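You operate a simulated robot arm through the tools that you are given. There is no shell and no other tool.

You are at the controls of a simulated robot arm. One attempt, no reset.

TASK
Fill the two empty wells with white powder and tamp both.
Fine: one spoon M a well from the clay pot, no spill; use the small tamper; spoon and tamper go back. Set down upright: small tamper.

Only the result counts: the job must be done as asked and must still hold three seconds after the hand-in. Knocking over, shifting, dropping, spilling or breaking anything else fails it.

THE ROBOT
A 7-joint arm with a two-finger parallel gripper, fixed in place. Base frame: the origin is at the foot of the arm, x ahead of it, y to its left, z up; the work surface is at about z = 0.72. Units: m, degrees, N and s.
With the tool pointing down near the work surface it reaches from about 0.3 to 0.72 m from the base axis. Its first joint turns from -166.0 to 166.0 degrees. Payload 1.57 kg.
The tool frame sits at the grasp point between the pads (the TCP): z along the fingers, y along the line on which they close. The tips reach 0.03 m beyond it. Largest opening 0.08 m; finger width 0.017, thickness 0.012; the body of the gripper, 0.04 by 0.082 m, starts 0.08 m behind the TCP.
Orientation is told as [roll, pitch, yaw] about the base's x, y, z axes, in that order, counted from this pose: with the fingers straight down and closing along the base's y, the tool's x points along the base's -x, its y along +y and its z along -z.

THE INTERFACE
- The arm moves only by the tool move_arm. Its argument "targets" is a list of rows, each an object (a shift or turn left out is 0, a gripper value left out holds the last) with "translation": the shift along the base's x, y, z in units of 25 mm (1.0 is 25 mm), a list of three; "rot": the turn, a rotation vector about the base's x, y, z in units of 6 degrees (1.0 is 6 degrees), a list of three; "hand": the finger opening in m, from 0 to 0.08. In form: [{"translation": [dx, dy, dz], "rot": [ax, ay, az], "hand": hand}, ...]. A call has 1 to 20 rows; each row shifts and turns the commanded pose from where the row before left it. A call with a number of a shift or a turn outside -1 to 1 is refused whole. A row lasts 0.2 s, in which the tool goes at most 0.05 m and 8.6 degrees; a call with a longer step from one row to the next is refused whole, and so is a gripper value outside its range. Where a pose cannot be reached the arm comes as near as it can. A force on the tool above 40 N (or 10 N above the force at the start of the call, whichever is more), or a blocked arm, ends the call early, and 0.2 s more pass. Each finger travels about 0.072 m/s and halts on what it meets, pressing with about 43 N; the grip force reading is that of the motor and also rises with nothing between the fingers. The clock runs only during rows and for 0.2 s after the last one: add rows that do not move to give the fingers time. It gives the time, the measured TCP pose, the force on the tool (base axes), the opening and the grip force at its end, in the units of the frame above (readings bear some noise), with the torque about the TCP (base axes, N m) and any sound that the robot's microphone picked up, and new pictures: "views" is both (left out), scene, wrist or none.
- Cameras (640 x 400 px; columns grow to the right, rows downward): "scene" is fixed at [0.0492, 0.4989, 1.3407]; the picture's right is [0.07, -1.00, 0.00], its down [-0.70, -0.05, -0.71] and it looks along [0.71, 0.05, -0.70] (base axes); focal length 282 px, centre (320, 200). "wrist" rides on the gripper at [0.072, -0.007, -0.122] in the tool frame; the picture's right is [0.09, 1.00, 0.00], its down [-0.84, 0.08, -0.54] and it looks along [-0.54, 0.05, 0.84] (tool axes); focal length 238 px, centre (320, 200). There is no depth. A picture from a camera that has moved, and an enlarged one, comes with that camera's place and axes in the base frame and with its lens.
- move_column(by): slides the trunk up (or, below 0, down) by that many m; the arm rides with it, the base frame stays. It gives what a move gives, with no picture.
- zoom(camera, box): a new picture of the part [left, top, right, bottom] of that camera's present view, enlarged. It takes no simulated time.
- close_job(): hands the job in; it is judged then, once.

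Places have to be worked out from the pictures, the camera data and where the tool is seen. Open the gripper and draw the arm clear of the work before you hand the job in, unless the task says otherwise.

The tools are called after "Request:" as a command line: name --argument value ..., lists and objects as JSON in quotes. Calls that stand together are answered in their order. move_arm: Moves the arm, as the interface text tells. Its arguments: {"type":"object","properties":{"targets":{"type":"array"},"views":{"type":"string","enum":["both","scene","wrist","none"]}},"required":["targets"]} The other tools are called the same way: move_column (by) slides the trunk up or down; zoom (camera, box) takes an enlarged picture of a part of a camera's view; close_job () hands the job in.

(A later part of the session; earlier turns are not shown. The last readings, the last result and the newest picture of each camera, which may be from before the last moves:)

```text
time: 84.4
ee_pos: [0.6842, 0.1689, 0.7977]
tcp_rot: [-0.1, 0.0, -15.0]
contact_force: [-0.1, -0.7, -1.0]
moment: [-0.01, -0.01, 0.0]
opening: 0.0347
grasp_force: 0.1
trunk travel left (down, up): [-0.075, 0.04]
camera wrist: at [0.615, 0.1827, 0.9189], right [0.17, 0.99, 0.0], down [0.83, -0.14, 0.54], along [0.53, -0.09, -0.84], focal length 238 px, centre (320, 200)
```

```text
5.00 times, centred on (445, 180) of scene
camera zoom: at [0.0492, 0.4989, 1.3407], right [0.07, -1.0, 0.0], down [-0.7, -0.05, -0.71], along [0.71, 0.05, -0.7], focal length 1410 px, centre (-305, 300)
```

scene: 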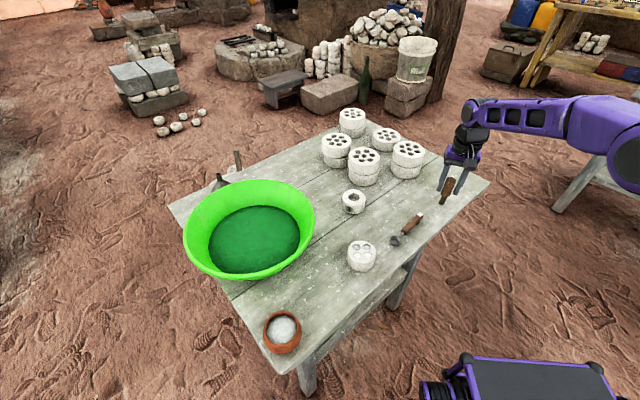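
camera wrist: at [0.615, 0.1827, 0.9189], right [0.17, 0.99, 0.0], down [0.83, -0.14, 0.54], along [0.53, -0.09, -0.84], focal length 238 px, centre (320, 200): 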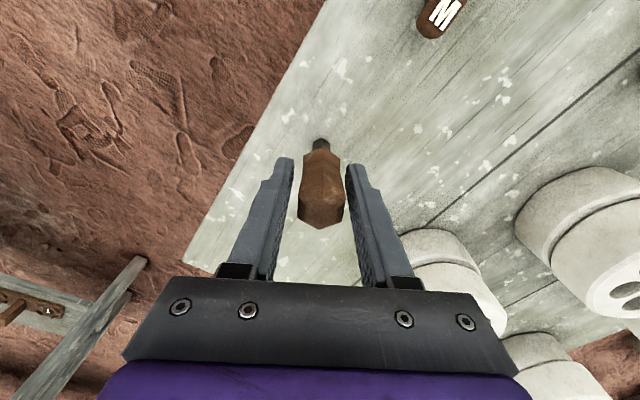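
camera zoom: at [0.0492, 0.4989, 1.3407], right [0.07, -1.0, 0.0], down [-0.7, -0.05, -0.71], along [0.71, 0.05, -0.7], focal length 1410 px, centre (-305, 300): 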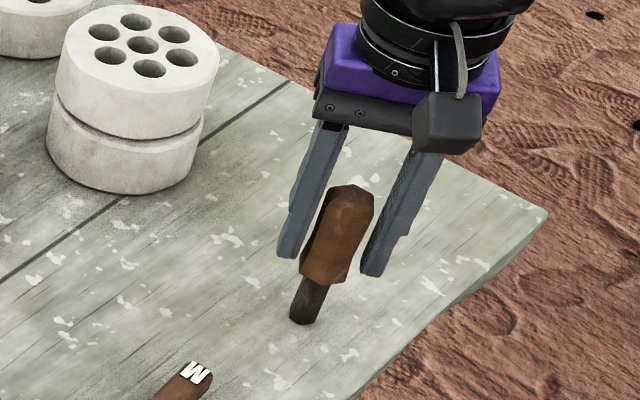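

The handle sits ~1.8 mm nearer the right finger, so I'll shift that way to centre it and then close fully.

Request:
move_arm --targets '[{"translation": [0.019, 0.07, 0]}, {}, {"hand": 0.028}, {"hand": 0.026}, {"hand": 0.022}, {"hand": 0.0}, {"hand": 0.0}, {}]'

Request:
zoom --camera "wrist" --box '[260, 120, 380, 250]'

Request:
zoom --camera "scene" --box '[410, 140, 480, 220]'

```text
time: 86.2
ee_pos: [0.6846, 0.1718, 0.7988]
tcp_rot: [-0.1, 0.0, -15.0]
contact_force: [0.3, 0.3, 0.3]
moment: [-0.01, 0.02, 0.03]
opening: 0.0278
grasp_force: 38.0
trunk travel left (down, up): [-0.075, 0.04]
camera wrist: at [0.6157, 0.1843, 0.9188], right [0.17, 0.99, 0.0], down [0.83, -0.14, 0.54], along [0.53, -0.09, -0.84], focal length 238 px, centre (320, 200)
```

scene: 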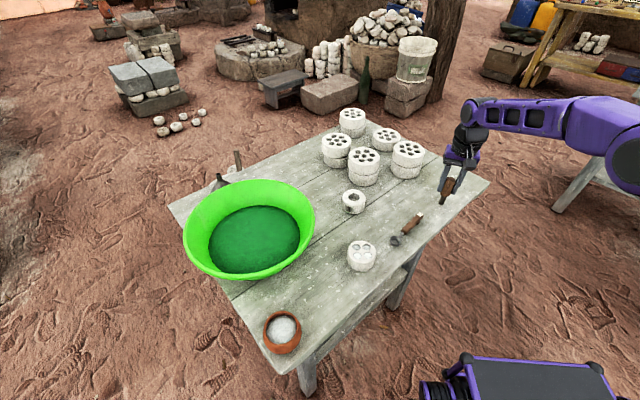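
wrist: 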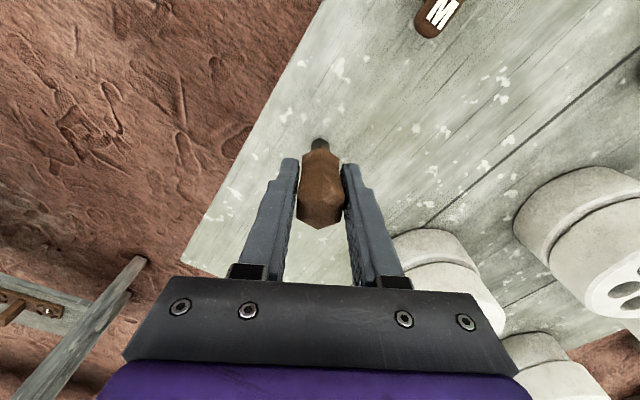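

```text
3.08 times, centred on (320, 185) of wrist
camera zoom: at [0.6157, 0.1843, 0.9188], right [0.17, 0.99, 0.0], down [0.83, -0.14, 0.54], along [0.53, -0.09, -0.84], focal length 733 px, centre (320, 246)
```

zoom: 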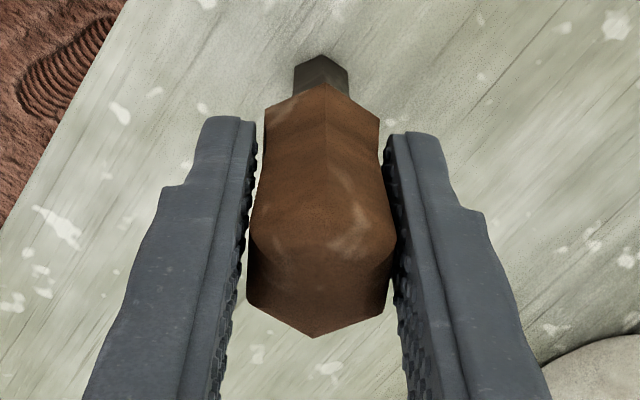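

```text
5.00 times, centred on (445, 180) of scene
camera zoom: at [0.0492, 0.4989, 1.3407], right [0.07, -1.0, 0.0], down [-0.7, -0.05, -0.71], along [0.71, 0.05, -0.7], focal length 1410 px, centre (-305, 300)
```

zoom: 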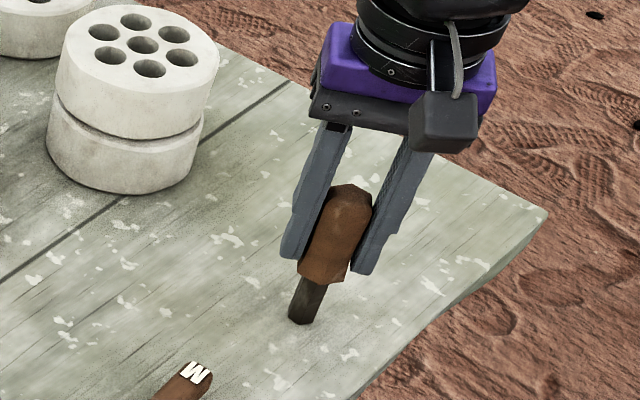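

The tamper is gripped on its flats at 27.8 mm. I'll lift it straight up and carry it over to hover above the first filled well.

Request:
move_arm --targets '[{"translation": [0, 0, 0.3]}, {"translation": [0, 0, 0.6]}, {"translation": [0, 0, 0.9]}, {"translation": [0, 0, 0.9]}, {"translation": [0, 0, 0.9]}, {"translation": [0, 0, 0.4]}, {"translation": [-0.4, 0.45, 0]}, {"translation": [-0.8, 0.894, 0]}, {"translation": [-0.85, 0.95, 0]}, {"translation": [-0.85, 0.95, 0]}, {"translation": [-0.85, 0.95, 0]}, {"translation": [-0.85, 0.95, 0]}, {"translation": [-0.85, 0.95, 0]}, {"translation": [-0.85, 0.95, 0]}, {"translation": [-0.85, 0.95, 0]}, {"translation": [-0.85, 0.95, 0]}, {"translation": [-0.85, 0.95, 0]}, {"translation": [-0.63, 0.698, 0]}, {}, {}]'

Request:
zoom --camera "wrist" --box '[260, 100, 380, 230]'

Request:
zoom --camera "scene" --box '[320, 180, 420, 280]'

```text
time: 90.4
ee_pos: [0.4487, 0.4356, 0.8976]
tcp_rot: [-0.1, 0.0, -15.0]
contact_force: [0.1, 1.0, -1.1]
moment: [0.02, 0.03, 0.02]
opening: 0.0276
grasp_force: 38.7
trunk travel left (down, up): [-0.075, 0.04]
camera wrist: at [0.3787, 0.4488, 1.0188], right [0.17, 0.99, 0.0], down [0.83, -0.14, 0.54], along [0.53, -0.09, -0.84], focal length 238 px, centre (320, 200)
```

scene: 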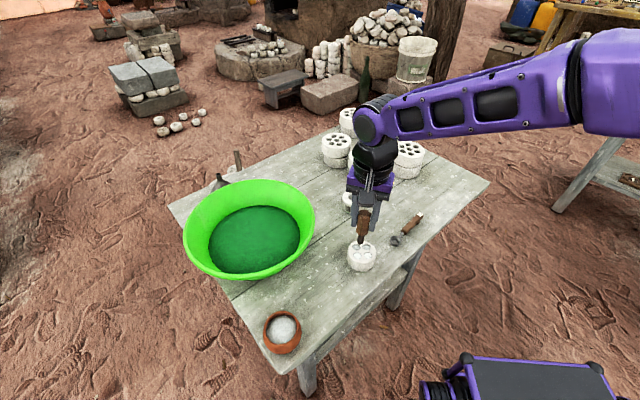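
wrist: 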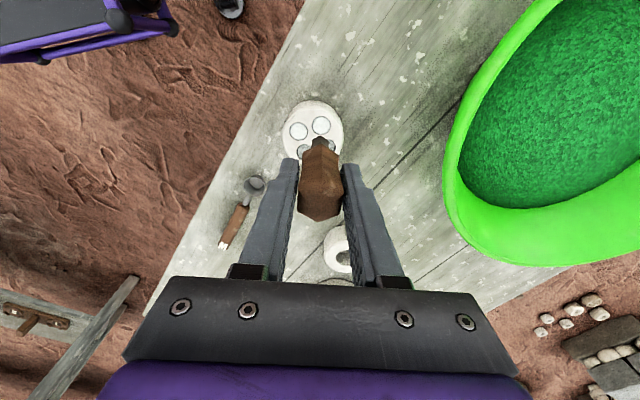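

```text
3.08 times, centred on (320, 165) of wrist
camera zoom: at [0.3787, 0.4488, 1.0188], right [0.17, 0.99, 0.0], down [0.83, -0.14, 0.54], along [0.53, -0.09, -0.84], focal length 733 px, centre (320, 308)
```

zoom: 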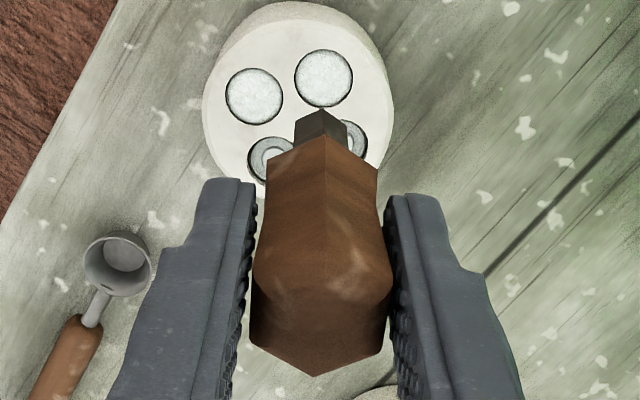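

```text
4.00 times, centred on (370, 230) of scene
camera zoom: at [0.0492, 0.4989, 1.3407], right [0.07, -1.0, 0.0], down [-0.7, -0.05, -0.71], along [0.71, 0.05, -0.7], focal length 1128 px, centre (120, 80)
```

zoom: 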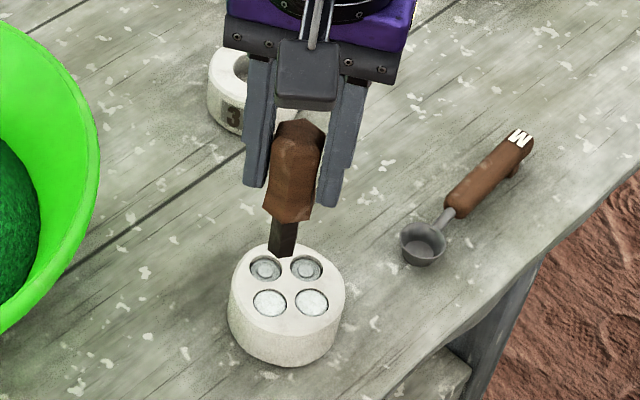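

The rod is centred laterally, and I measure the wells at (0.450, 0.4375) and (0.4523, 0.4118), right under the tool. I'll lower until the rod tip is ~6 mm above the mould and check alignment.

Request:
move_arm --targets '[{"translation": [0, 0, -0.6]}, {"translation": [0, 0, -0.6]}, {"translation": [0, 0, -0.5]}, {"translation": [0, 0, -0.4]}, {}, {}]'

Request:
zoom --camera "wrist" --box '[285, 110, 355, 180]'

Request:
zoom --camera "scene" --box '[340, 220, 390, 270]'

```text
time: 91.8
ee_pos: [0.4479, 0.4365, 0.8455]
tcp_rot: [-0.1, -0.1, -15.0]
contact_force: [0.3, 0.0, -0.7]
moment: [0.0, -0.02, -0.01]
opening: 0.0278
grasp_force: 38.4
trunk travel left (down, up): [-0.075, 0.04]
camera wrist: at [0.3785, 0.4492, 0.9664], right [0.17, 0.99, 0.0], down [0.83, -0.14, 0.54], along [0.53, -0.09, -0.84], focal length 238 px, centre (320, 200)
```

scene: 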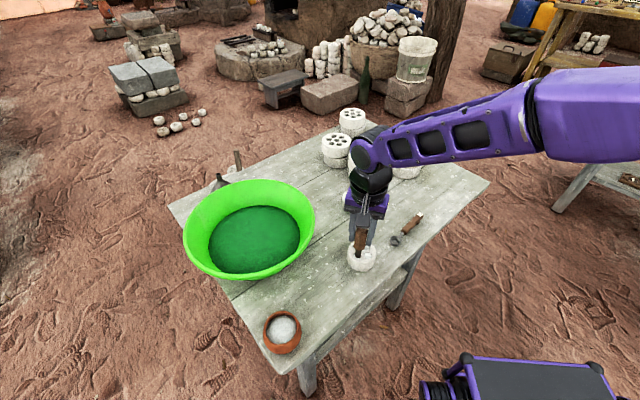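
wrist: 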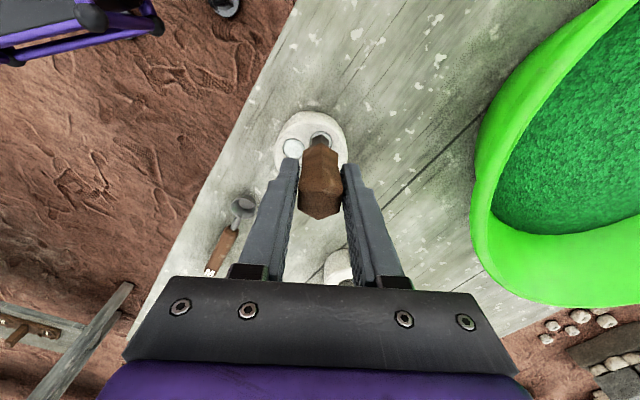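

```text
5.71 times, centred on (320, 145) of wrist
camera zoom: at [0.3785, 0.4492, 0.9664], right [0.17, 0.99, 0.0], down [0.83, -0.14, 0.54], along [0.53, -0.09, -0.84], focal length 1362 px, centre (320, 514)
```

zoom: 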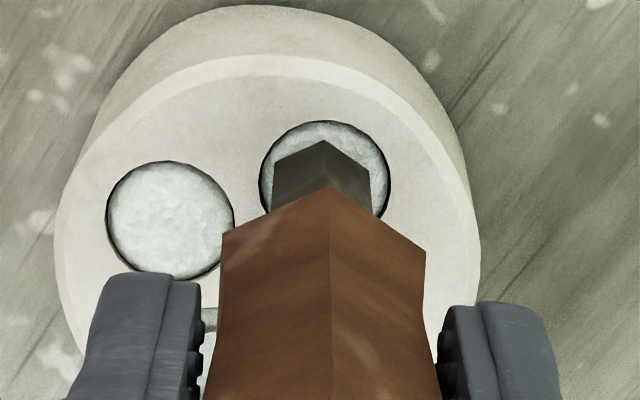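

```text
8.00 times, centred on (365, 245) of scene
camera zoom: at [0.0492, 0.4989, 1.3407], right [0.07, -1.0, 0.0], down [-0.7, -0.05, -0.71], along [0.71, 0.05, -0.7], focal length 2256 px, centre (-40, -160)
```

zoom: 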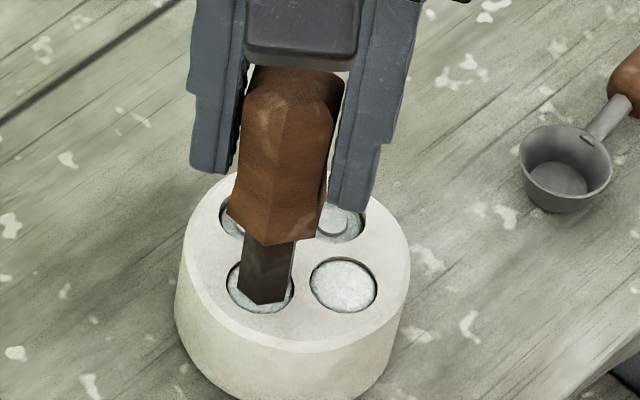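

Comparing with the grasp picture, the tamper slid down ~6–7 mm in the grip during the lift. Its tip is therefore at z≈0.760, just 2–3 mm above the mould. I'll check the handle in the fingers for any continuing slip.

Request:
zoom --camera "wrist" --box '[260, 100, 380, 230]'

Request:
move_arm --targets '[{}, {}, {}]' --views "wrist"

Request:
zoom --camera "wrist" --box '[260, 100, 380, 230]'

```text
3.08 times, centred on (320, 165) of wrist
camera zoom: at [0.3785, 0.4492, 0.9664], right [0.17, 0.99, 0.0], down [0.83, -0.14, 0.54], along [0.53, -0.09, -0.84], focal length 733 px, centre (320, 308)
```

zoom: 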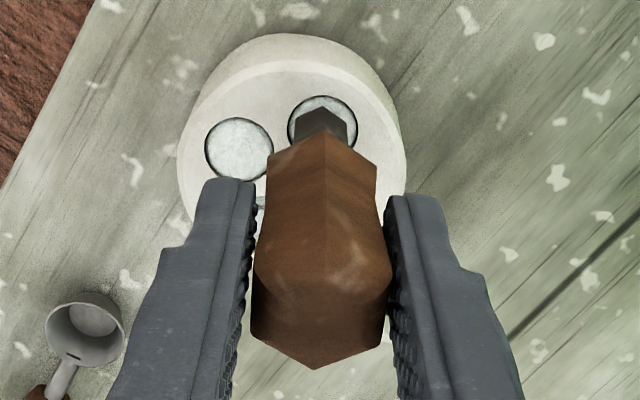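

```text
time: 92.6
ee_pos: [0.4472, 0.4362, 0.8454]
tcp_rot: [0.0, 0.0, -15.0]
contact_force: [0.0, -0.2, -0.9]
moment: [-0.01, 0.01, -0.01]
opening: 0.0278
grasp_force: 37.7
trunk travel left (down, up): [-0.075, 0.04]
camera wrist: at [0.3785, 0.4492, 0.9665], right [0.17, 0.99, 0.0], down [0.83, -0.14, 0.54], along [0.53, -0.09, -0.84], focal length 238 px, centre (320, 200)
```

wrist: 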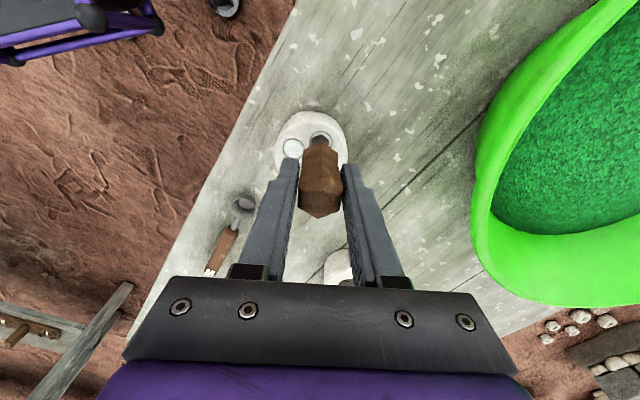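

```text
3.08 times, centred on (320, 165) of wrist
camera zoom: at [0.3785, 0.4492, 0.9665], right [0.17, 0.99, 0.0], down [0.83, -0.14, 0.54], along [0.53, -0.09, -0.84], focal length 733 px, centre (320, 308)
```

zoom: 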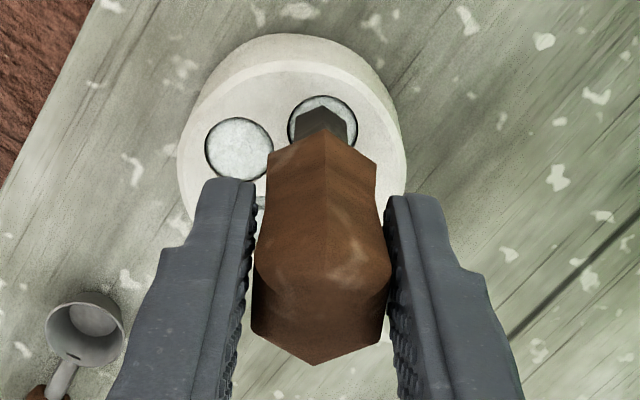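

Request:
zoom --camera "wrist" --box '[285, 125, 355, 225]'

Request:
move_arm --targets '[{}, {}, {}, {}, {}]' --views "wrist"

Request:
zoom --camera "wrist" --box '[285, 125, 355, 225]'

Request:
zoom --camera "scene" --box '[340, 210, 390, 270]'

```text
4.00 times, centred on (320, 175) of wrist
camera zoom: at [0.3785, 0.4492, 0.9665], right [0.17, 0.99, 0.0], down [0.83, -0.14, 0.54], along [0.53, -0.09, -0.84], focal length 953 px, centre (320, 300)
```

zoom: 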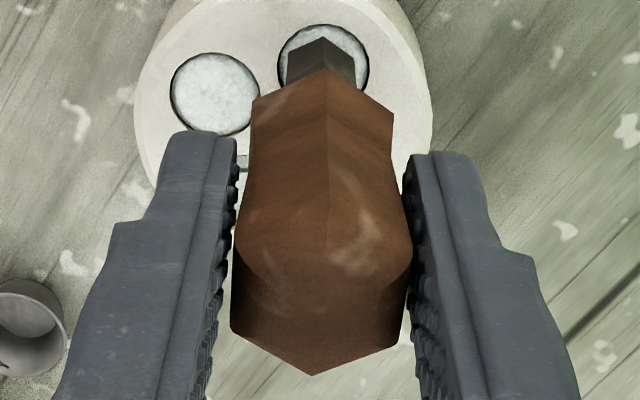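

```text
time: 93.8
ee_pos: [0.4474, 0.4356, 0.8449]
tcp_rot: [0.0, 0.0, -15.1]
contact_force: [-0.5, -0.5, -1.6]
moment: [-0.02, 0.0, 0.0]
opening: 0.0278
grasp_force: 38.0
trunk travel left (down, up): [-0.075, 0.04]
camera wrist: at [0.3785, 0.4492, 0.9665], right [0.17, 0.99, 0.0], down [0.83, -0.14, 0.54], along [0.53, -0.09, -0.84], focal length 238 px, centre (320, 200)
```

wrist: 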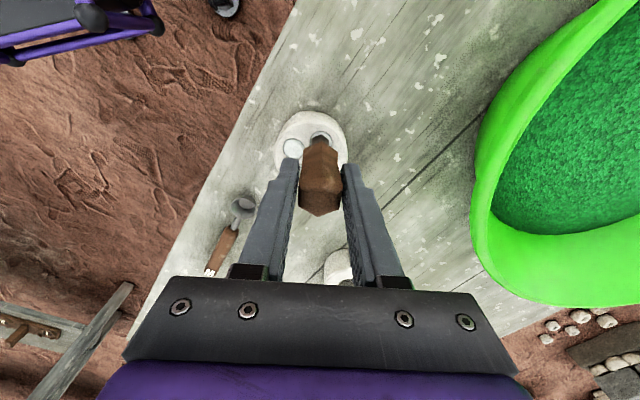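

```text
4.00 times, centred on (320, 175) of wrist
camera zoom: at [0.3785, 0.4492, 0.9665], right [0.17, 0.99, 0.0], down [0.83, -0.14, 0.54], along [0.53, -0.09, -0.84], focal length 953 px, centre (320, 300)
```

zoom: 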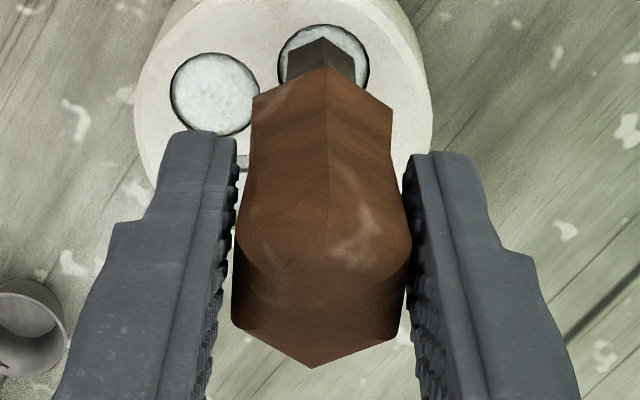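

```text
6.67 times, centred on (365, 240) of scene
camera zoom: at [0.0492, 0.4989, 1.3407], right [0.07, -1.0, 0.0], down [-0.7, -0.05, -0.71], along [0.71, 0.05, -0.7], focal length 1880 px, centre (20, -67)
```

zoom: 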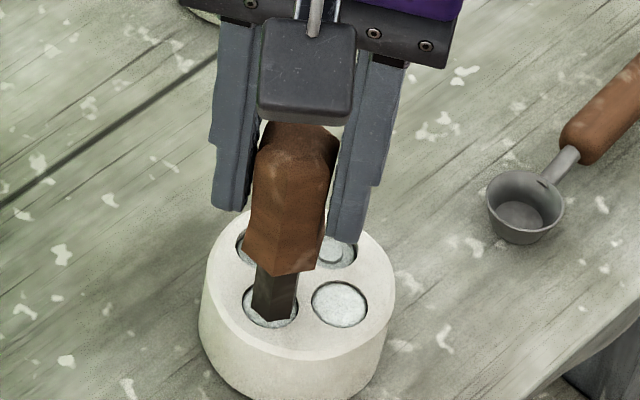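

The tamper is creeping downward in the fingers at roughly 1.3 mm/s, and its tip is now right at the well mouth and well centred. I'll nudge 0.6 mm and press down gently to tamp, watching the force.

Request:
move_arm --targets '[{"translation": [0.006, 0.024, -0.06]}, {"translation": [0, 0, -0.1]}, {"translation": [0, 0, -0.1]}]'

Request:
zoom --camera "wrist" --box '[285, 125, 355, 225]'

Request:
zoom --camera "scene" --box '[340, 210, 390, 270]'

```text
time: 94.6
ee_pos: [0.4483, 0.4367, 0.8412]
tcp_rot: [0.0, -0.1, -15.0]
contact_force: [-0.2, 0.2, 8.9]
moment: [0.0, -0.01, 0.01]
opening: 0.028
grasp_force: 38.5
trunk travel left (down, up): [-0.075, 0.04]
camera wrist: at [0.3786, 0.4501, 0.9611], right [0.17, 0.99, 0.0], down [0.83, -0.14, 0.54], along [0.54, -0.09, -0.84], focal length 238 px, centre (320, 200)
```

scene: 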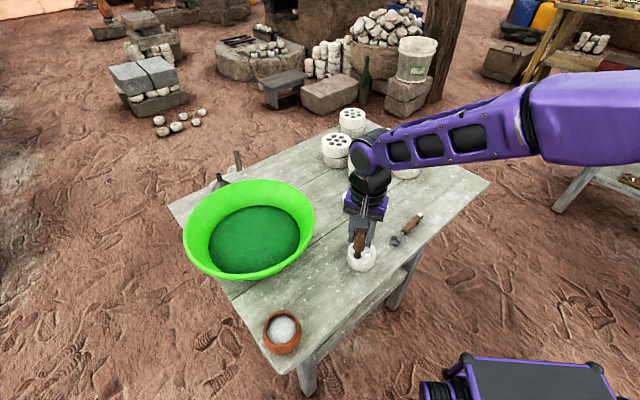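
wrist: 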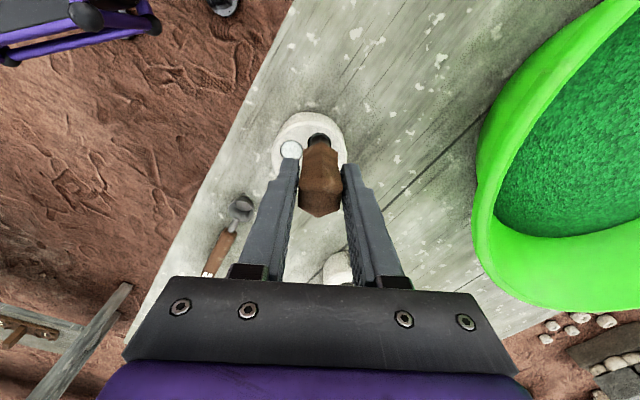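

```text
4.00 times, centred on (320, 175) of wrist
camera zoom: at [0.3786, 0.4501, 0.9611], right [0.17, 0.99, 0.0], down [0.83, -0.14, 0.54], along [0.54, -0.09, -0.84], focal length 953 px, centre (320, 300)
```

zoom: 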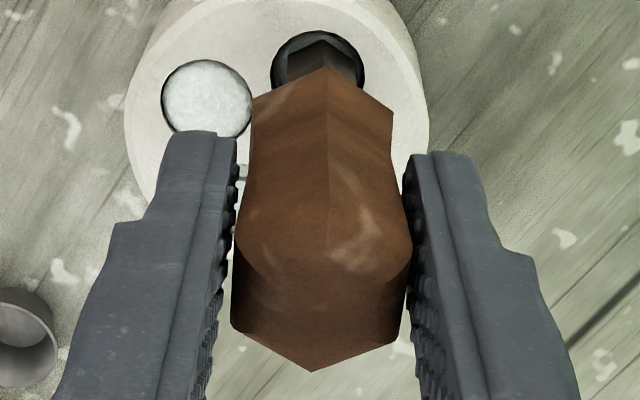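

```text
6.67 times, centred on (365, 240) of scene
camera zoom: at [0.0492, 0.4989, 1.3407], right [0.07, -1.0, 0.0], down [-0.7, -0.05, -0.71], along [0.71, 0.05, -0.7], focal length 1880 px, centre (20, -67)
```

zoom: 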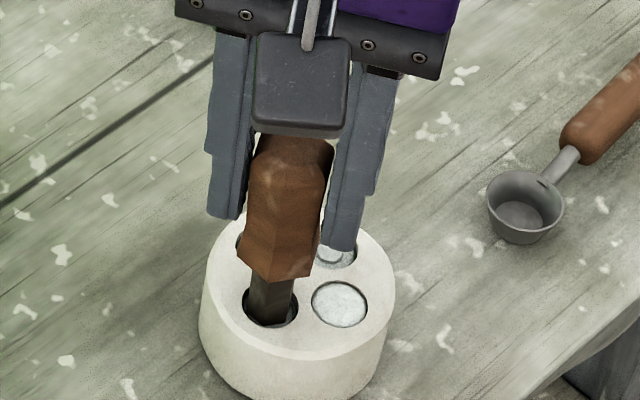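

The powder surface in the well has gone down under the rod, with 8.9 N of reaction. I'll press a little further to make sure it is tamped firmly.

Request:
move_arm --targets '[{"translation": [0, 0, -0.06]}, {"translation": [0, 0, -0.06]}, {}]'

Request:
zoom --camera "wrist" --box '[285, 125, 355, 225]'

Request:
zoom --camera "scene" --box '[340, 210, 390, 270]'

```text
time: 95.4
ee_pos: [0.4477, 0.437, 0.8363]
tcp_rot: [0.0, -0.2, -15.0]
contact_force: [0.3, -0.1, 12.9]
moment: [0.0, -0.02, 0.0]
opening: 0.0277
grasp_force: 38.3
trunk travel left (down, up): [-0.075, 0.04]
camera wrist: at [0.3786, 0.4497, 0.9576], right [0.17, 0.99, 0.0], down [0.83, -0.14, 0.54], along [0.54, -0.09, -0.84], focal length 238 px, centre (320, 200)
```

scene: 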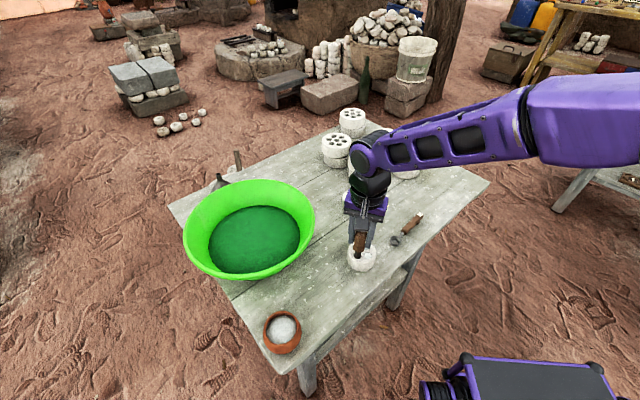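
wrist: 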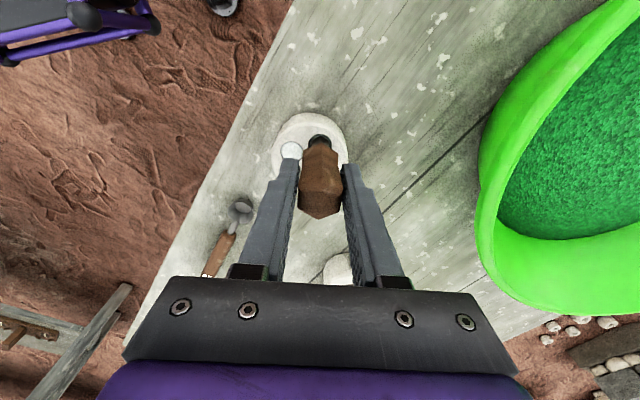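

```text
4.00 times, centred on (320, 175) of wrist
camera zoom: at [0.3786, 0.4497, 0.9576], right [0.17, 0.99, 0.0], down [0.83, -0.14, 0.54], along [0.54, -0.09, -0.84], focal length 953 px, centre (320, 300)
```

zoom: 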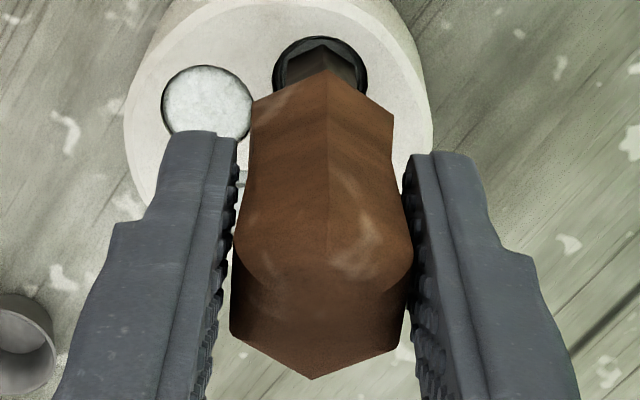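

```text
6.67 times, centred on (365, 240) of scene
camera zoom: at [0.0492, 0.4989, 1.3407], right [0.07, -1.0, 0.0], down [-0.7, -0.05, -0.71], along [0.71, 0.05, -0.7], focal length 1880 px, centre (20, -67)
```

zoom: 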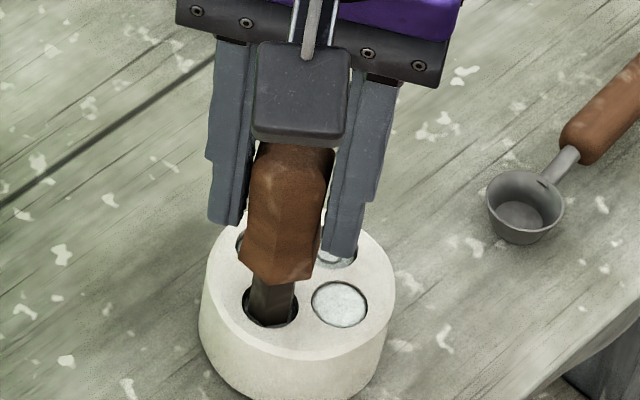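

Reaction is 12.9 N and the rod is ~8 mm below the mould top. I'll press a bit more firmly once to be sure of a proper tamp.

Request:
move_arm --targets '[{"translation": [0, 0, -0.1]}, {"translation": [0, 0, -0.1]}, {"translation": [0, 0, -0.06]}]'

Request:
zoom --camera "wrist" --box '[285, 125, 355, 225]'

Request:
zoom --camera "scene" --box '[340, 210, 390, 270]'

```text
time: 96.2
ee_pos: [0.4478, 0.4374, 0.8302]
tcp_rot: [0.2, -0.2, -15.0]
contact_force: [-0.8, -0.3, 22.2]
moment: [-0.04, -0.01, 0.0]
opening: 0.0276
grasp_force: 38.2
trunk travel left (down, up): [-0.075, 0.04]
camera wrist: at [0.3783, 0.4497, 0.9518], right [0.17, 0.99, 0.0], down [0.83, -0.14, 0.54], along [0.54, -0.09, -0.84], focal length 238 px, centre (320, 200)
```

scene: 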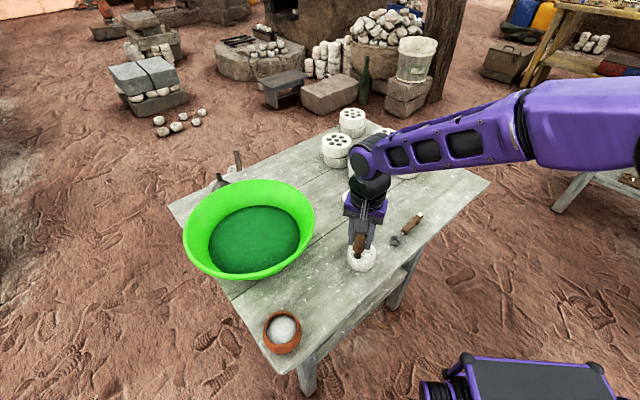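
wrist: 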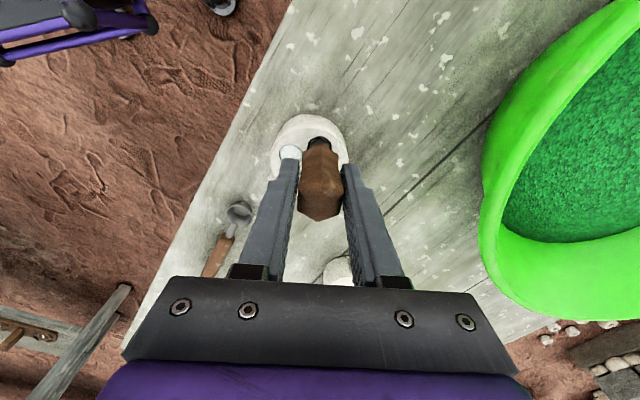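

```text
4.00 times, centred on (320, 175) of wrist
camera zoom: at [0.3783, 0.4497, 0.9518], right [0.17, 0.99, 0.0], down [0.83, -0.14, 0.54], along [0.54, -0.09, -0.84], focal length 953 px, centre (320, 300)
```

zoom: 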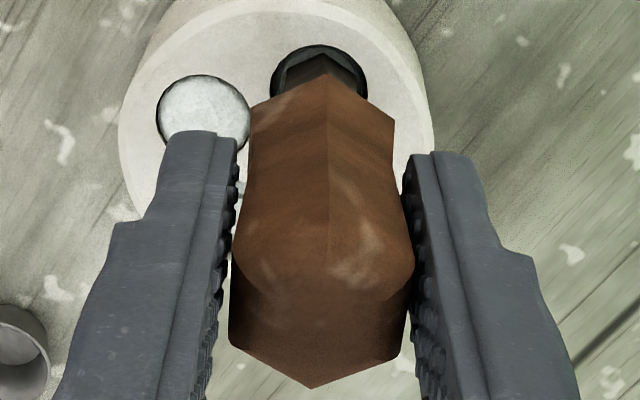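

```text
6.67 times, centred on (365, 240) of scene
camera zoom: at [0.0492, 0.4989, 1.3407], right [0.07, -1.0, 0.0], down [-0.7, -0.05, -0.71], along [0.71, 0.05, -0.7], focal length 1880 px, centre (20, -67)
```

zoom: 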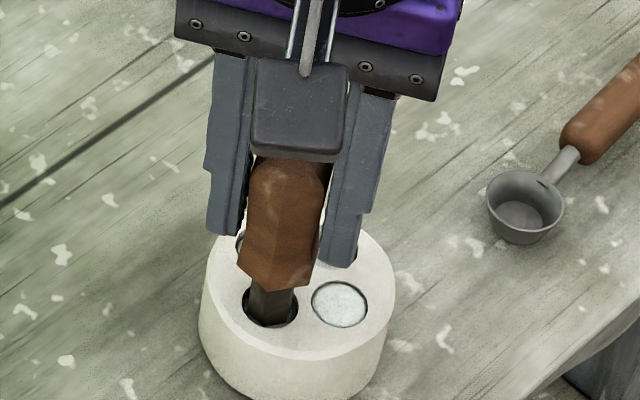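

The first well is tamped firmly at 22 N. I'll lift the rod out, check the result, and move sideways over the second well.

Request:
move_arm --targets '[{"translation": [0, 0, 0.35]}, {"translation": [0, 0, 0.65]}, {"translation": [0.052, -0.52, 0.1]}, {"translation": [0.052, -0.52, 0]}]'

Request:
zoom --camera "wrist" --box '[285, 110, 355, 225]'

Request:
zoom --camera "scene" --box '[340, 210, 390, 270]'

```text
time: 97.2
ee_pos: [0.4508, 0.4107, 0.8573]
tcp_rot: [-0.1, 0.0, -15.0]
contact_force: [0.1, 0.4, -1.0]
moment: [-0.03, -0.01, -0.02]
opening: 0.0277
grasp_force: 37.5
trunk travel left (down, up): [-0.075, 0.04]
camera wrist: at [0.3818, 0.4239, 0.9778], right [0.17, 0.99, 0.0], down [0.83, -0.14, 0.54], along [0.53, -0.09, -0.84], focal length 238 px, centre (320, 200)
```

scene: 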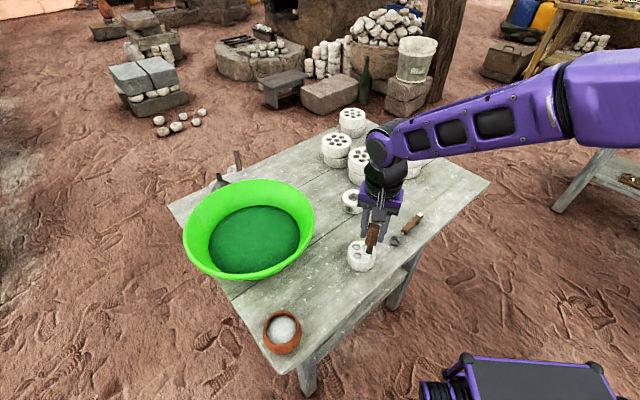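
wrist: 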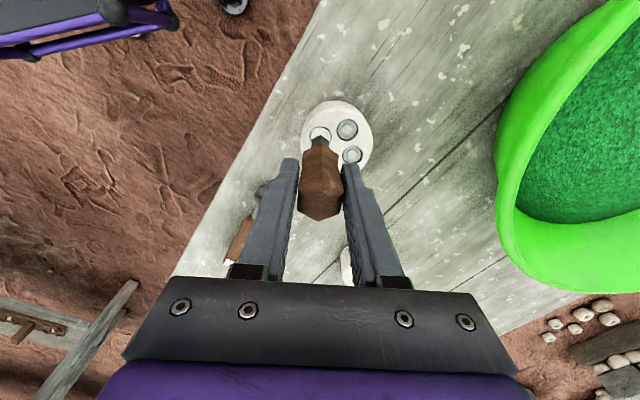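

```text
3.48 times, centred on (320, 168) of wrist
camera zoom: at [0.3818, 0.4239, 0.9778], right [0.17, 0.99, 0.0], down [0.83, -0.14, 0.54], along [0.53, -0.09, -0.84], focal length 829 px, centre (320, 313)
```

zoom: 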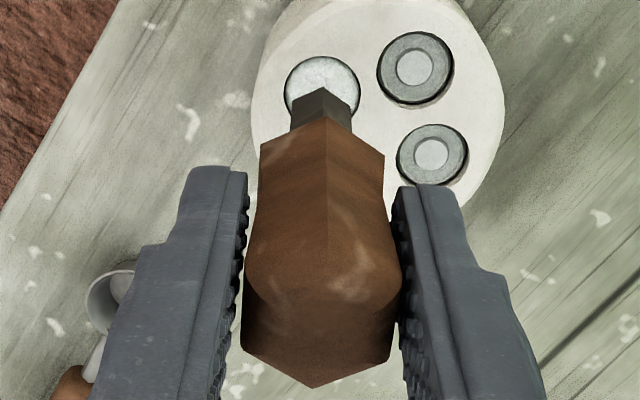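

```text
6.67 times, centred on (365, 240) of scene
camera zoom: at [0.0492, 0.4989, 1.3407], right [0.07, -1.0, 0.0], down [-0.7, -0.05, -0.71], along [0.71, 0.05, -0.7], focal length 1880 px, centre (20, -67)
```

zoom: 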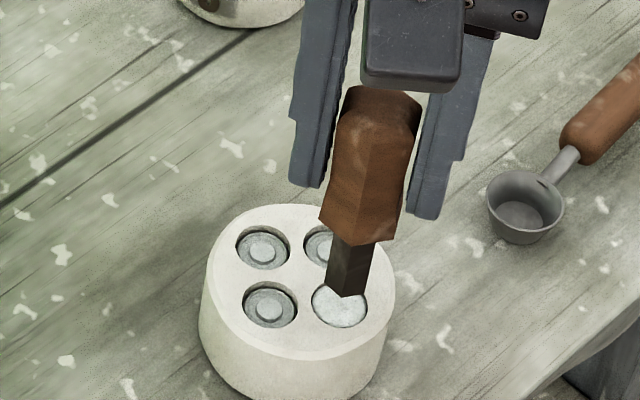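

The first well now shows the same pressed imprint as the finished ones. The rod is over the second well but ~1.6 mm too far out, so I'll correct and lower to just above it.

Request:
move_arm --targets '[{"translation": [-0.056, 0.028, -0.2]}, {"translation": [0, 0, -0.2]}]'

Request:
zoom --camera "wrist" --box '[285, 115, 355, 225]'

Request:
zoom --camera "scene" --box '[345, 220, 385, 265]'

```text
time: 97.8
ee_pos: [0.4499, 0.4117, 0.847]
tcp_rot: [-0.1, 0.1, -15.1]
contact_force: [0.4, -0.3, -0.6]
moment: [-0.01, 0.0, -0.01]
opening: 0.0278
grasp_force: 38.3
trunk travel left (down, up): [-0.075, 0.04]
camera wrist: at [0.3804, 0.4248, 0.9675], right [0.17, 0.99, 0.0], down [0.83, -0.14, 0.54], along [0.53, -0.09, -0.84], focal length 238 px, centre (320, 200)
```

scene: 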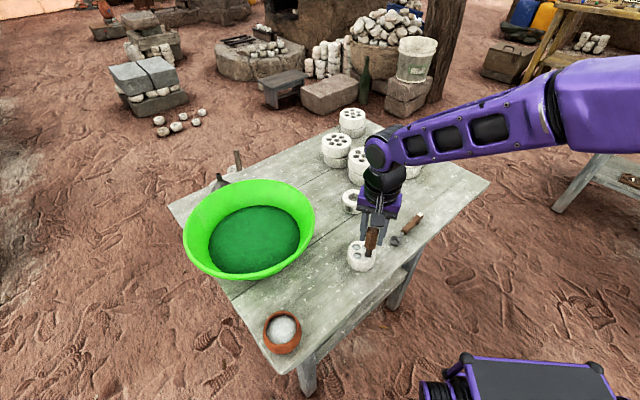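
wrist: 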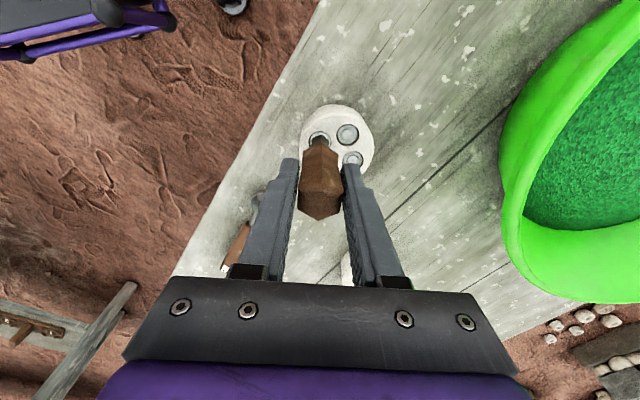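

```text
3.64 times, centred on (320, 170) of wrist
camera zoom: at [0.3804, 0.4248, 0.9675], right [0.17, 0.99, 0.0], down [0.83, -0.14, 0.54], along [0.53, -0.09, -0.84], focal length 867 px, centre (320, 309)
```

zoom: 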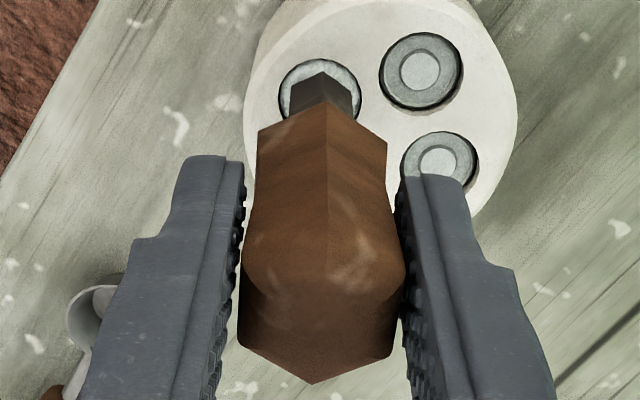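

```text
8.89 times, centred on (365, 242) of scene
camera zoom: at [0.0492, 0.4989, 1.3407], right [0.07, -1.0, 0.0], down [-0.7, -0.05, -0.71], along [0.71, 0.05, -0.7], focal length 2506 px, centre (-80, -178)
```

zoom: 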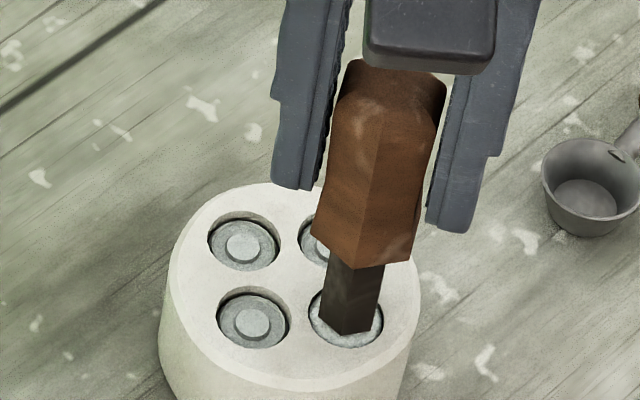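

Request:
zoom --camera "wrist" --box '[298, 122, 340, 150]'

Request:
zoom --camera "scene" --box '[355, 245, 379, 263]'

```text
14.29 times, centred on (319, 136) of wrist
camera zoom: at [0.3804, 0.4248, 0.9675], right [0.17, 0.99, 0.0], down [0.83, -0.14, 0.54], along [0.53, -0.09, -0.84], focal length 3405 px, centre (334, 1114)
```

zoom: 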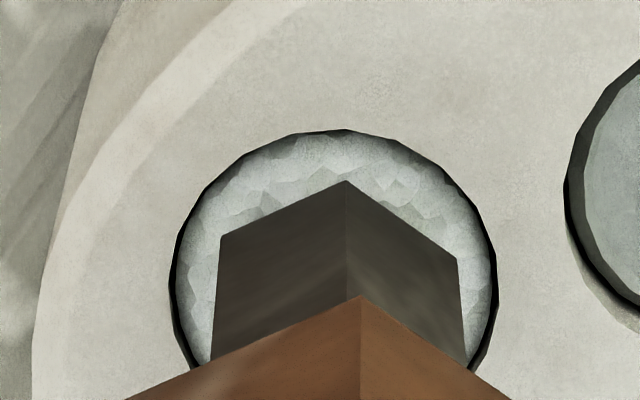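

```text
16.00 times, centred on (367, 254) of scene
camera zoom: at [0.0492, 0.4989, 1.3407], right [0.07, -1.0, 0.0], down [-0.7, -0.05, -0.71], along [0.71, 0.05, -0.7], focal length 4512 px, centre (-432, -664)
```

zoom: 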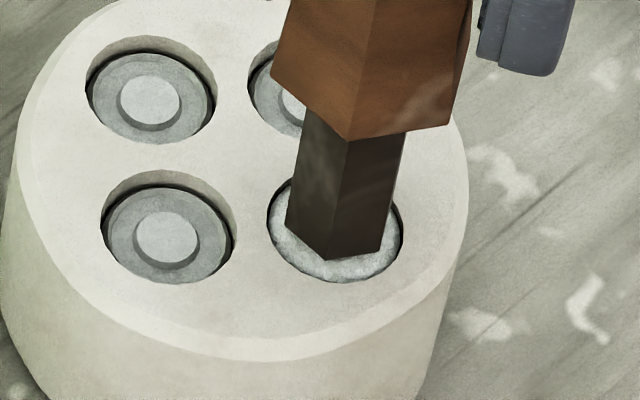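

The close-ups show the rod tip fully inside the second well's outline with clearance all round. I'll press down, watching the force.

Request:
move_arm --targets '[{"translation": [-0.004, -0.01, -0.15]}, {"translation": [0, 0, -0.1]}, {"translation": [0, 0, -0.1]}]'

Request:
zoom --camera "wrist" --box '[285, 115, 355, 225]'

Request:
zoom --camera "scene" --box '[345, 220, 385, 265]'

```text
time: 98.6
ee_pos: [0.4499, 0.4124, 0.8387]
tcp_rot: [0.0, 0.0, -15.0]
contact_force: [0.3, 0.0, 4.9]
moment: [-0.01, 0.0, -0.05]
opening: 0.0281
grasp_force: 37.8
trunk travel left (down, up): [-0.075, 0.04]
camera wrist: at [0.3801, 0.4247, 0.9597], right [0.17, 0.99, 0.0], down [0.83, -0.14, 0.54], along [0.54, -0.09, -0.84], focal length 238 px, centre (320, 200)
```

scene: 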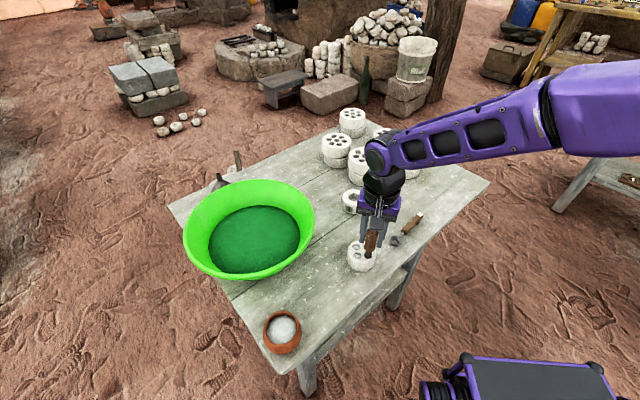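
wrist: 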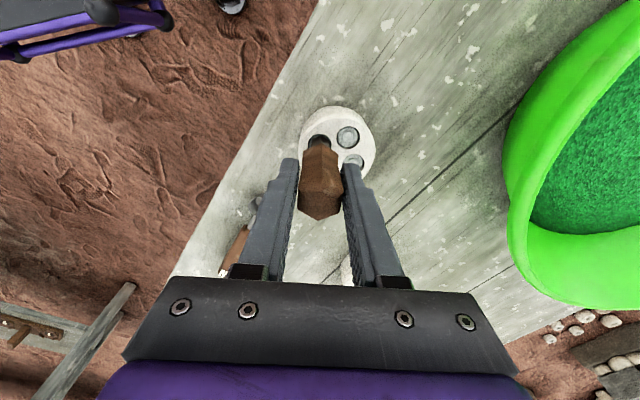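

```text
3.64 times, centred on (320, 170) of wrist
camera zoom: at [0.3801, 0.4247, 0.9597], right [0.17, 0.99, 0.0], down [0.83, -0.14, 0.54], along [0.54, -0.09, -0.84], focal length 867 px, centre (320, 309)
```

zoom: 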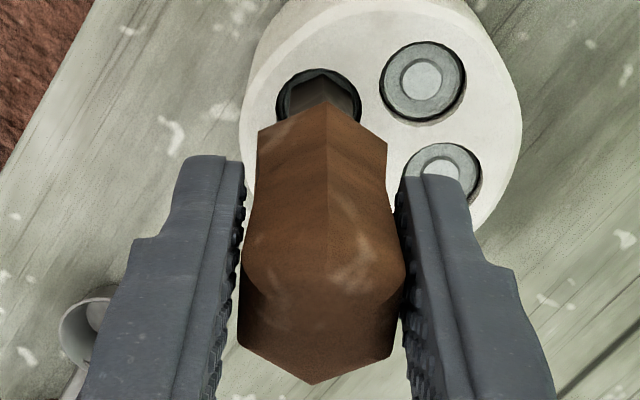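

```text
8.89 times, centred on (365, 242) of scene
camera zoom: at [0.0492, 0.4989, 1.3407], right [0.07, -1.0, 0.0], down [-0.7, -0.05, -0.71], along [0.71, 0.05, -0.7], focal length 2506 px, centre (-80, -178)
```

zoom: 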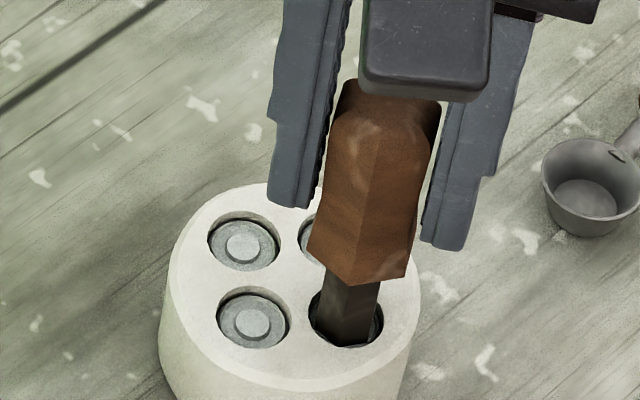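

The rod is in the second well and compressing it (4.9 N). I'll continue pressing with the same profile as for the first well.

Request:
move_arm --targets '[{"translation": [0, 0, -0.08]}, {"translation": [0, 0, -0.08]}, {"translation": [0, 0, -0.08]}, {"translation": [0, 0, -0.08]}]'

Request:
zoom --camera "scene" --box '[345, 220, 385, 265]'

```text
time: 99.6
ee_pos: [0.449, 0.4111, 0.8305]
tcp_rot: [0.0, -0.1, -15.0]
contact_force: [0.2, -0.5, 18.2]
moment: [-0.03, 0.0, 0.0]
opening: 0.0277
grasp_force: 38.3
trunk travel left (down, up): [-0.075, 0.04]
camera wrist: at [0.3796, 0.4243, 0.9522], right [0.17, 0.99, 0.0], down [0.83, -0.14, 0.54], along [0.54, -0.09, -0.84], focal length 238 px, centre (320, 200)
```

scene: 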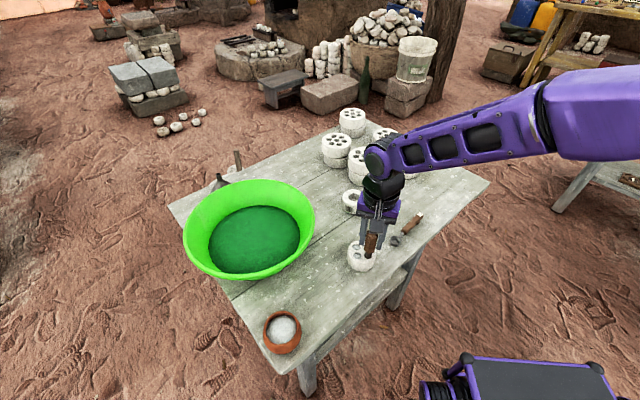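
wrist: 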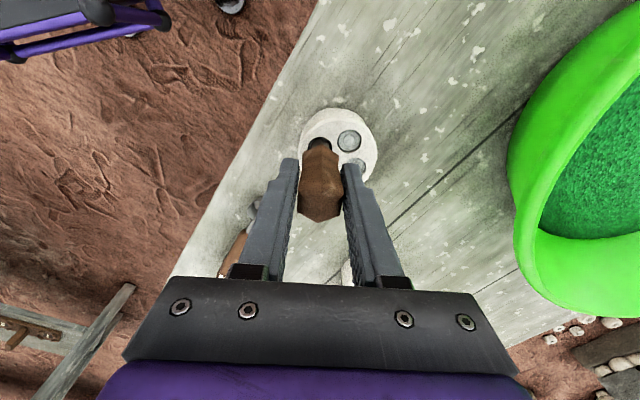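

```text
8.89 times, centred on (365, 242) of scene
camera zoom: at [0.0492, 0.4989, 1.3407], right [0.07, -1.0, 0.0], down [-0.7, -0.05, -0.71], along [0.71, 0.05, -0.7], focal length 2506 px, centre (-80, -178)
```

zoom: 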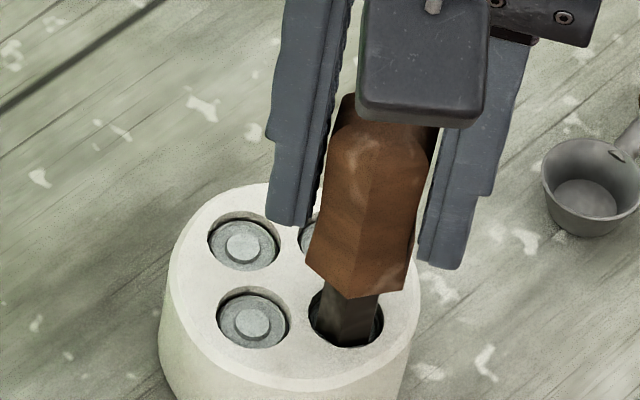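

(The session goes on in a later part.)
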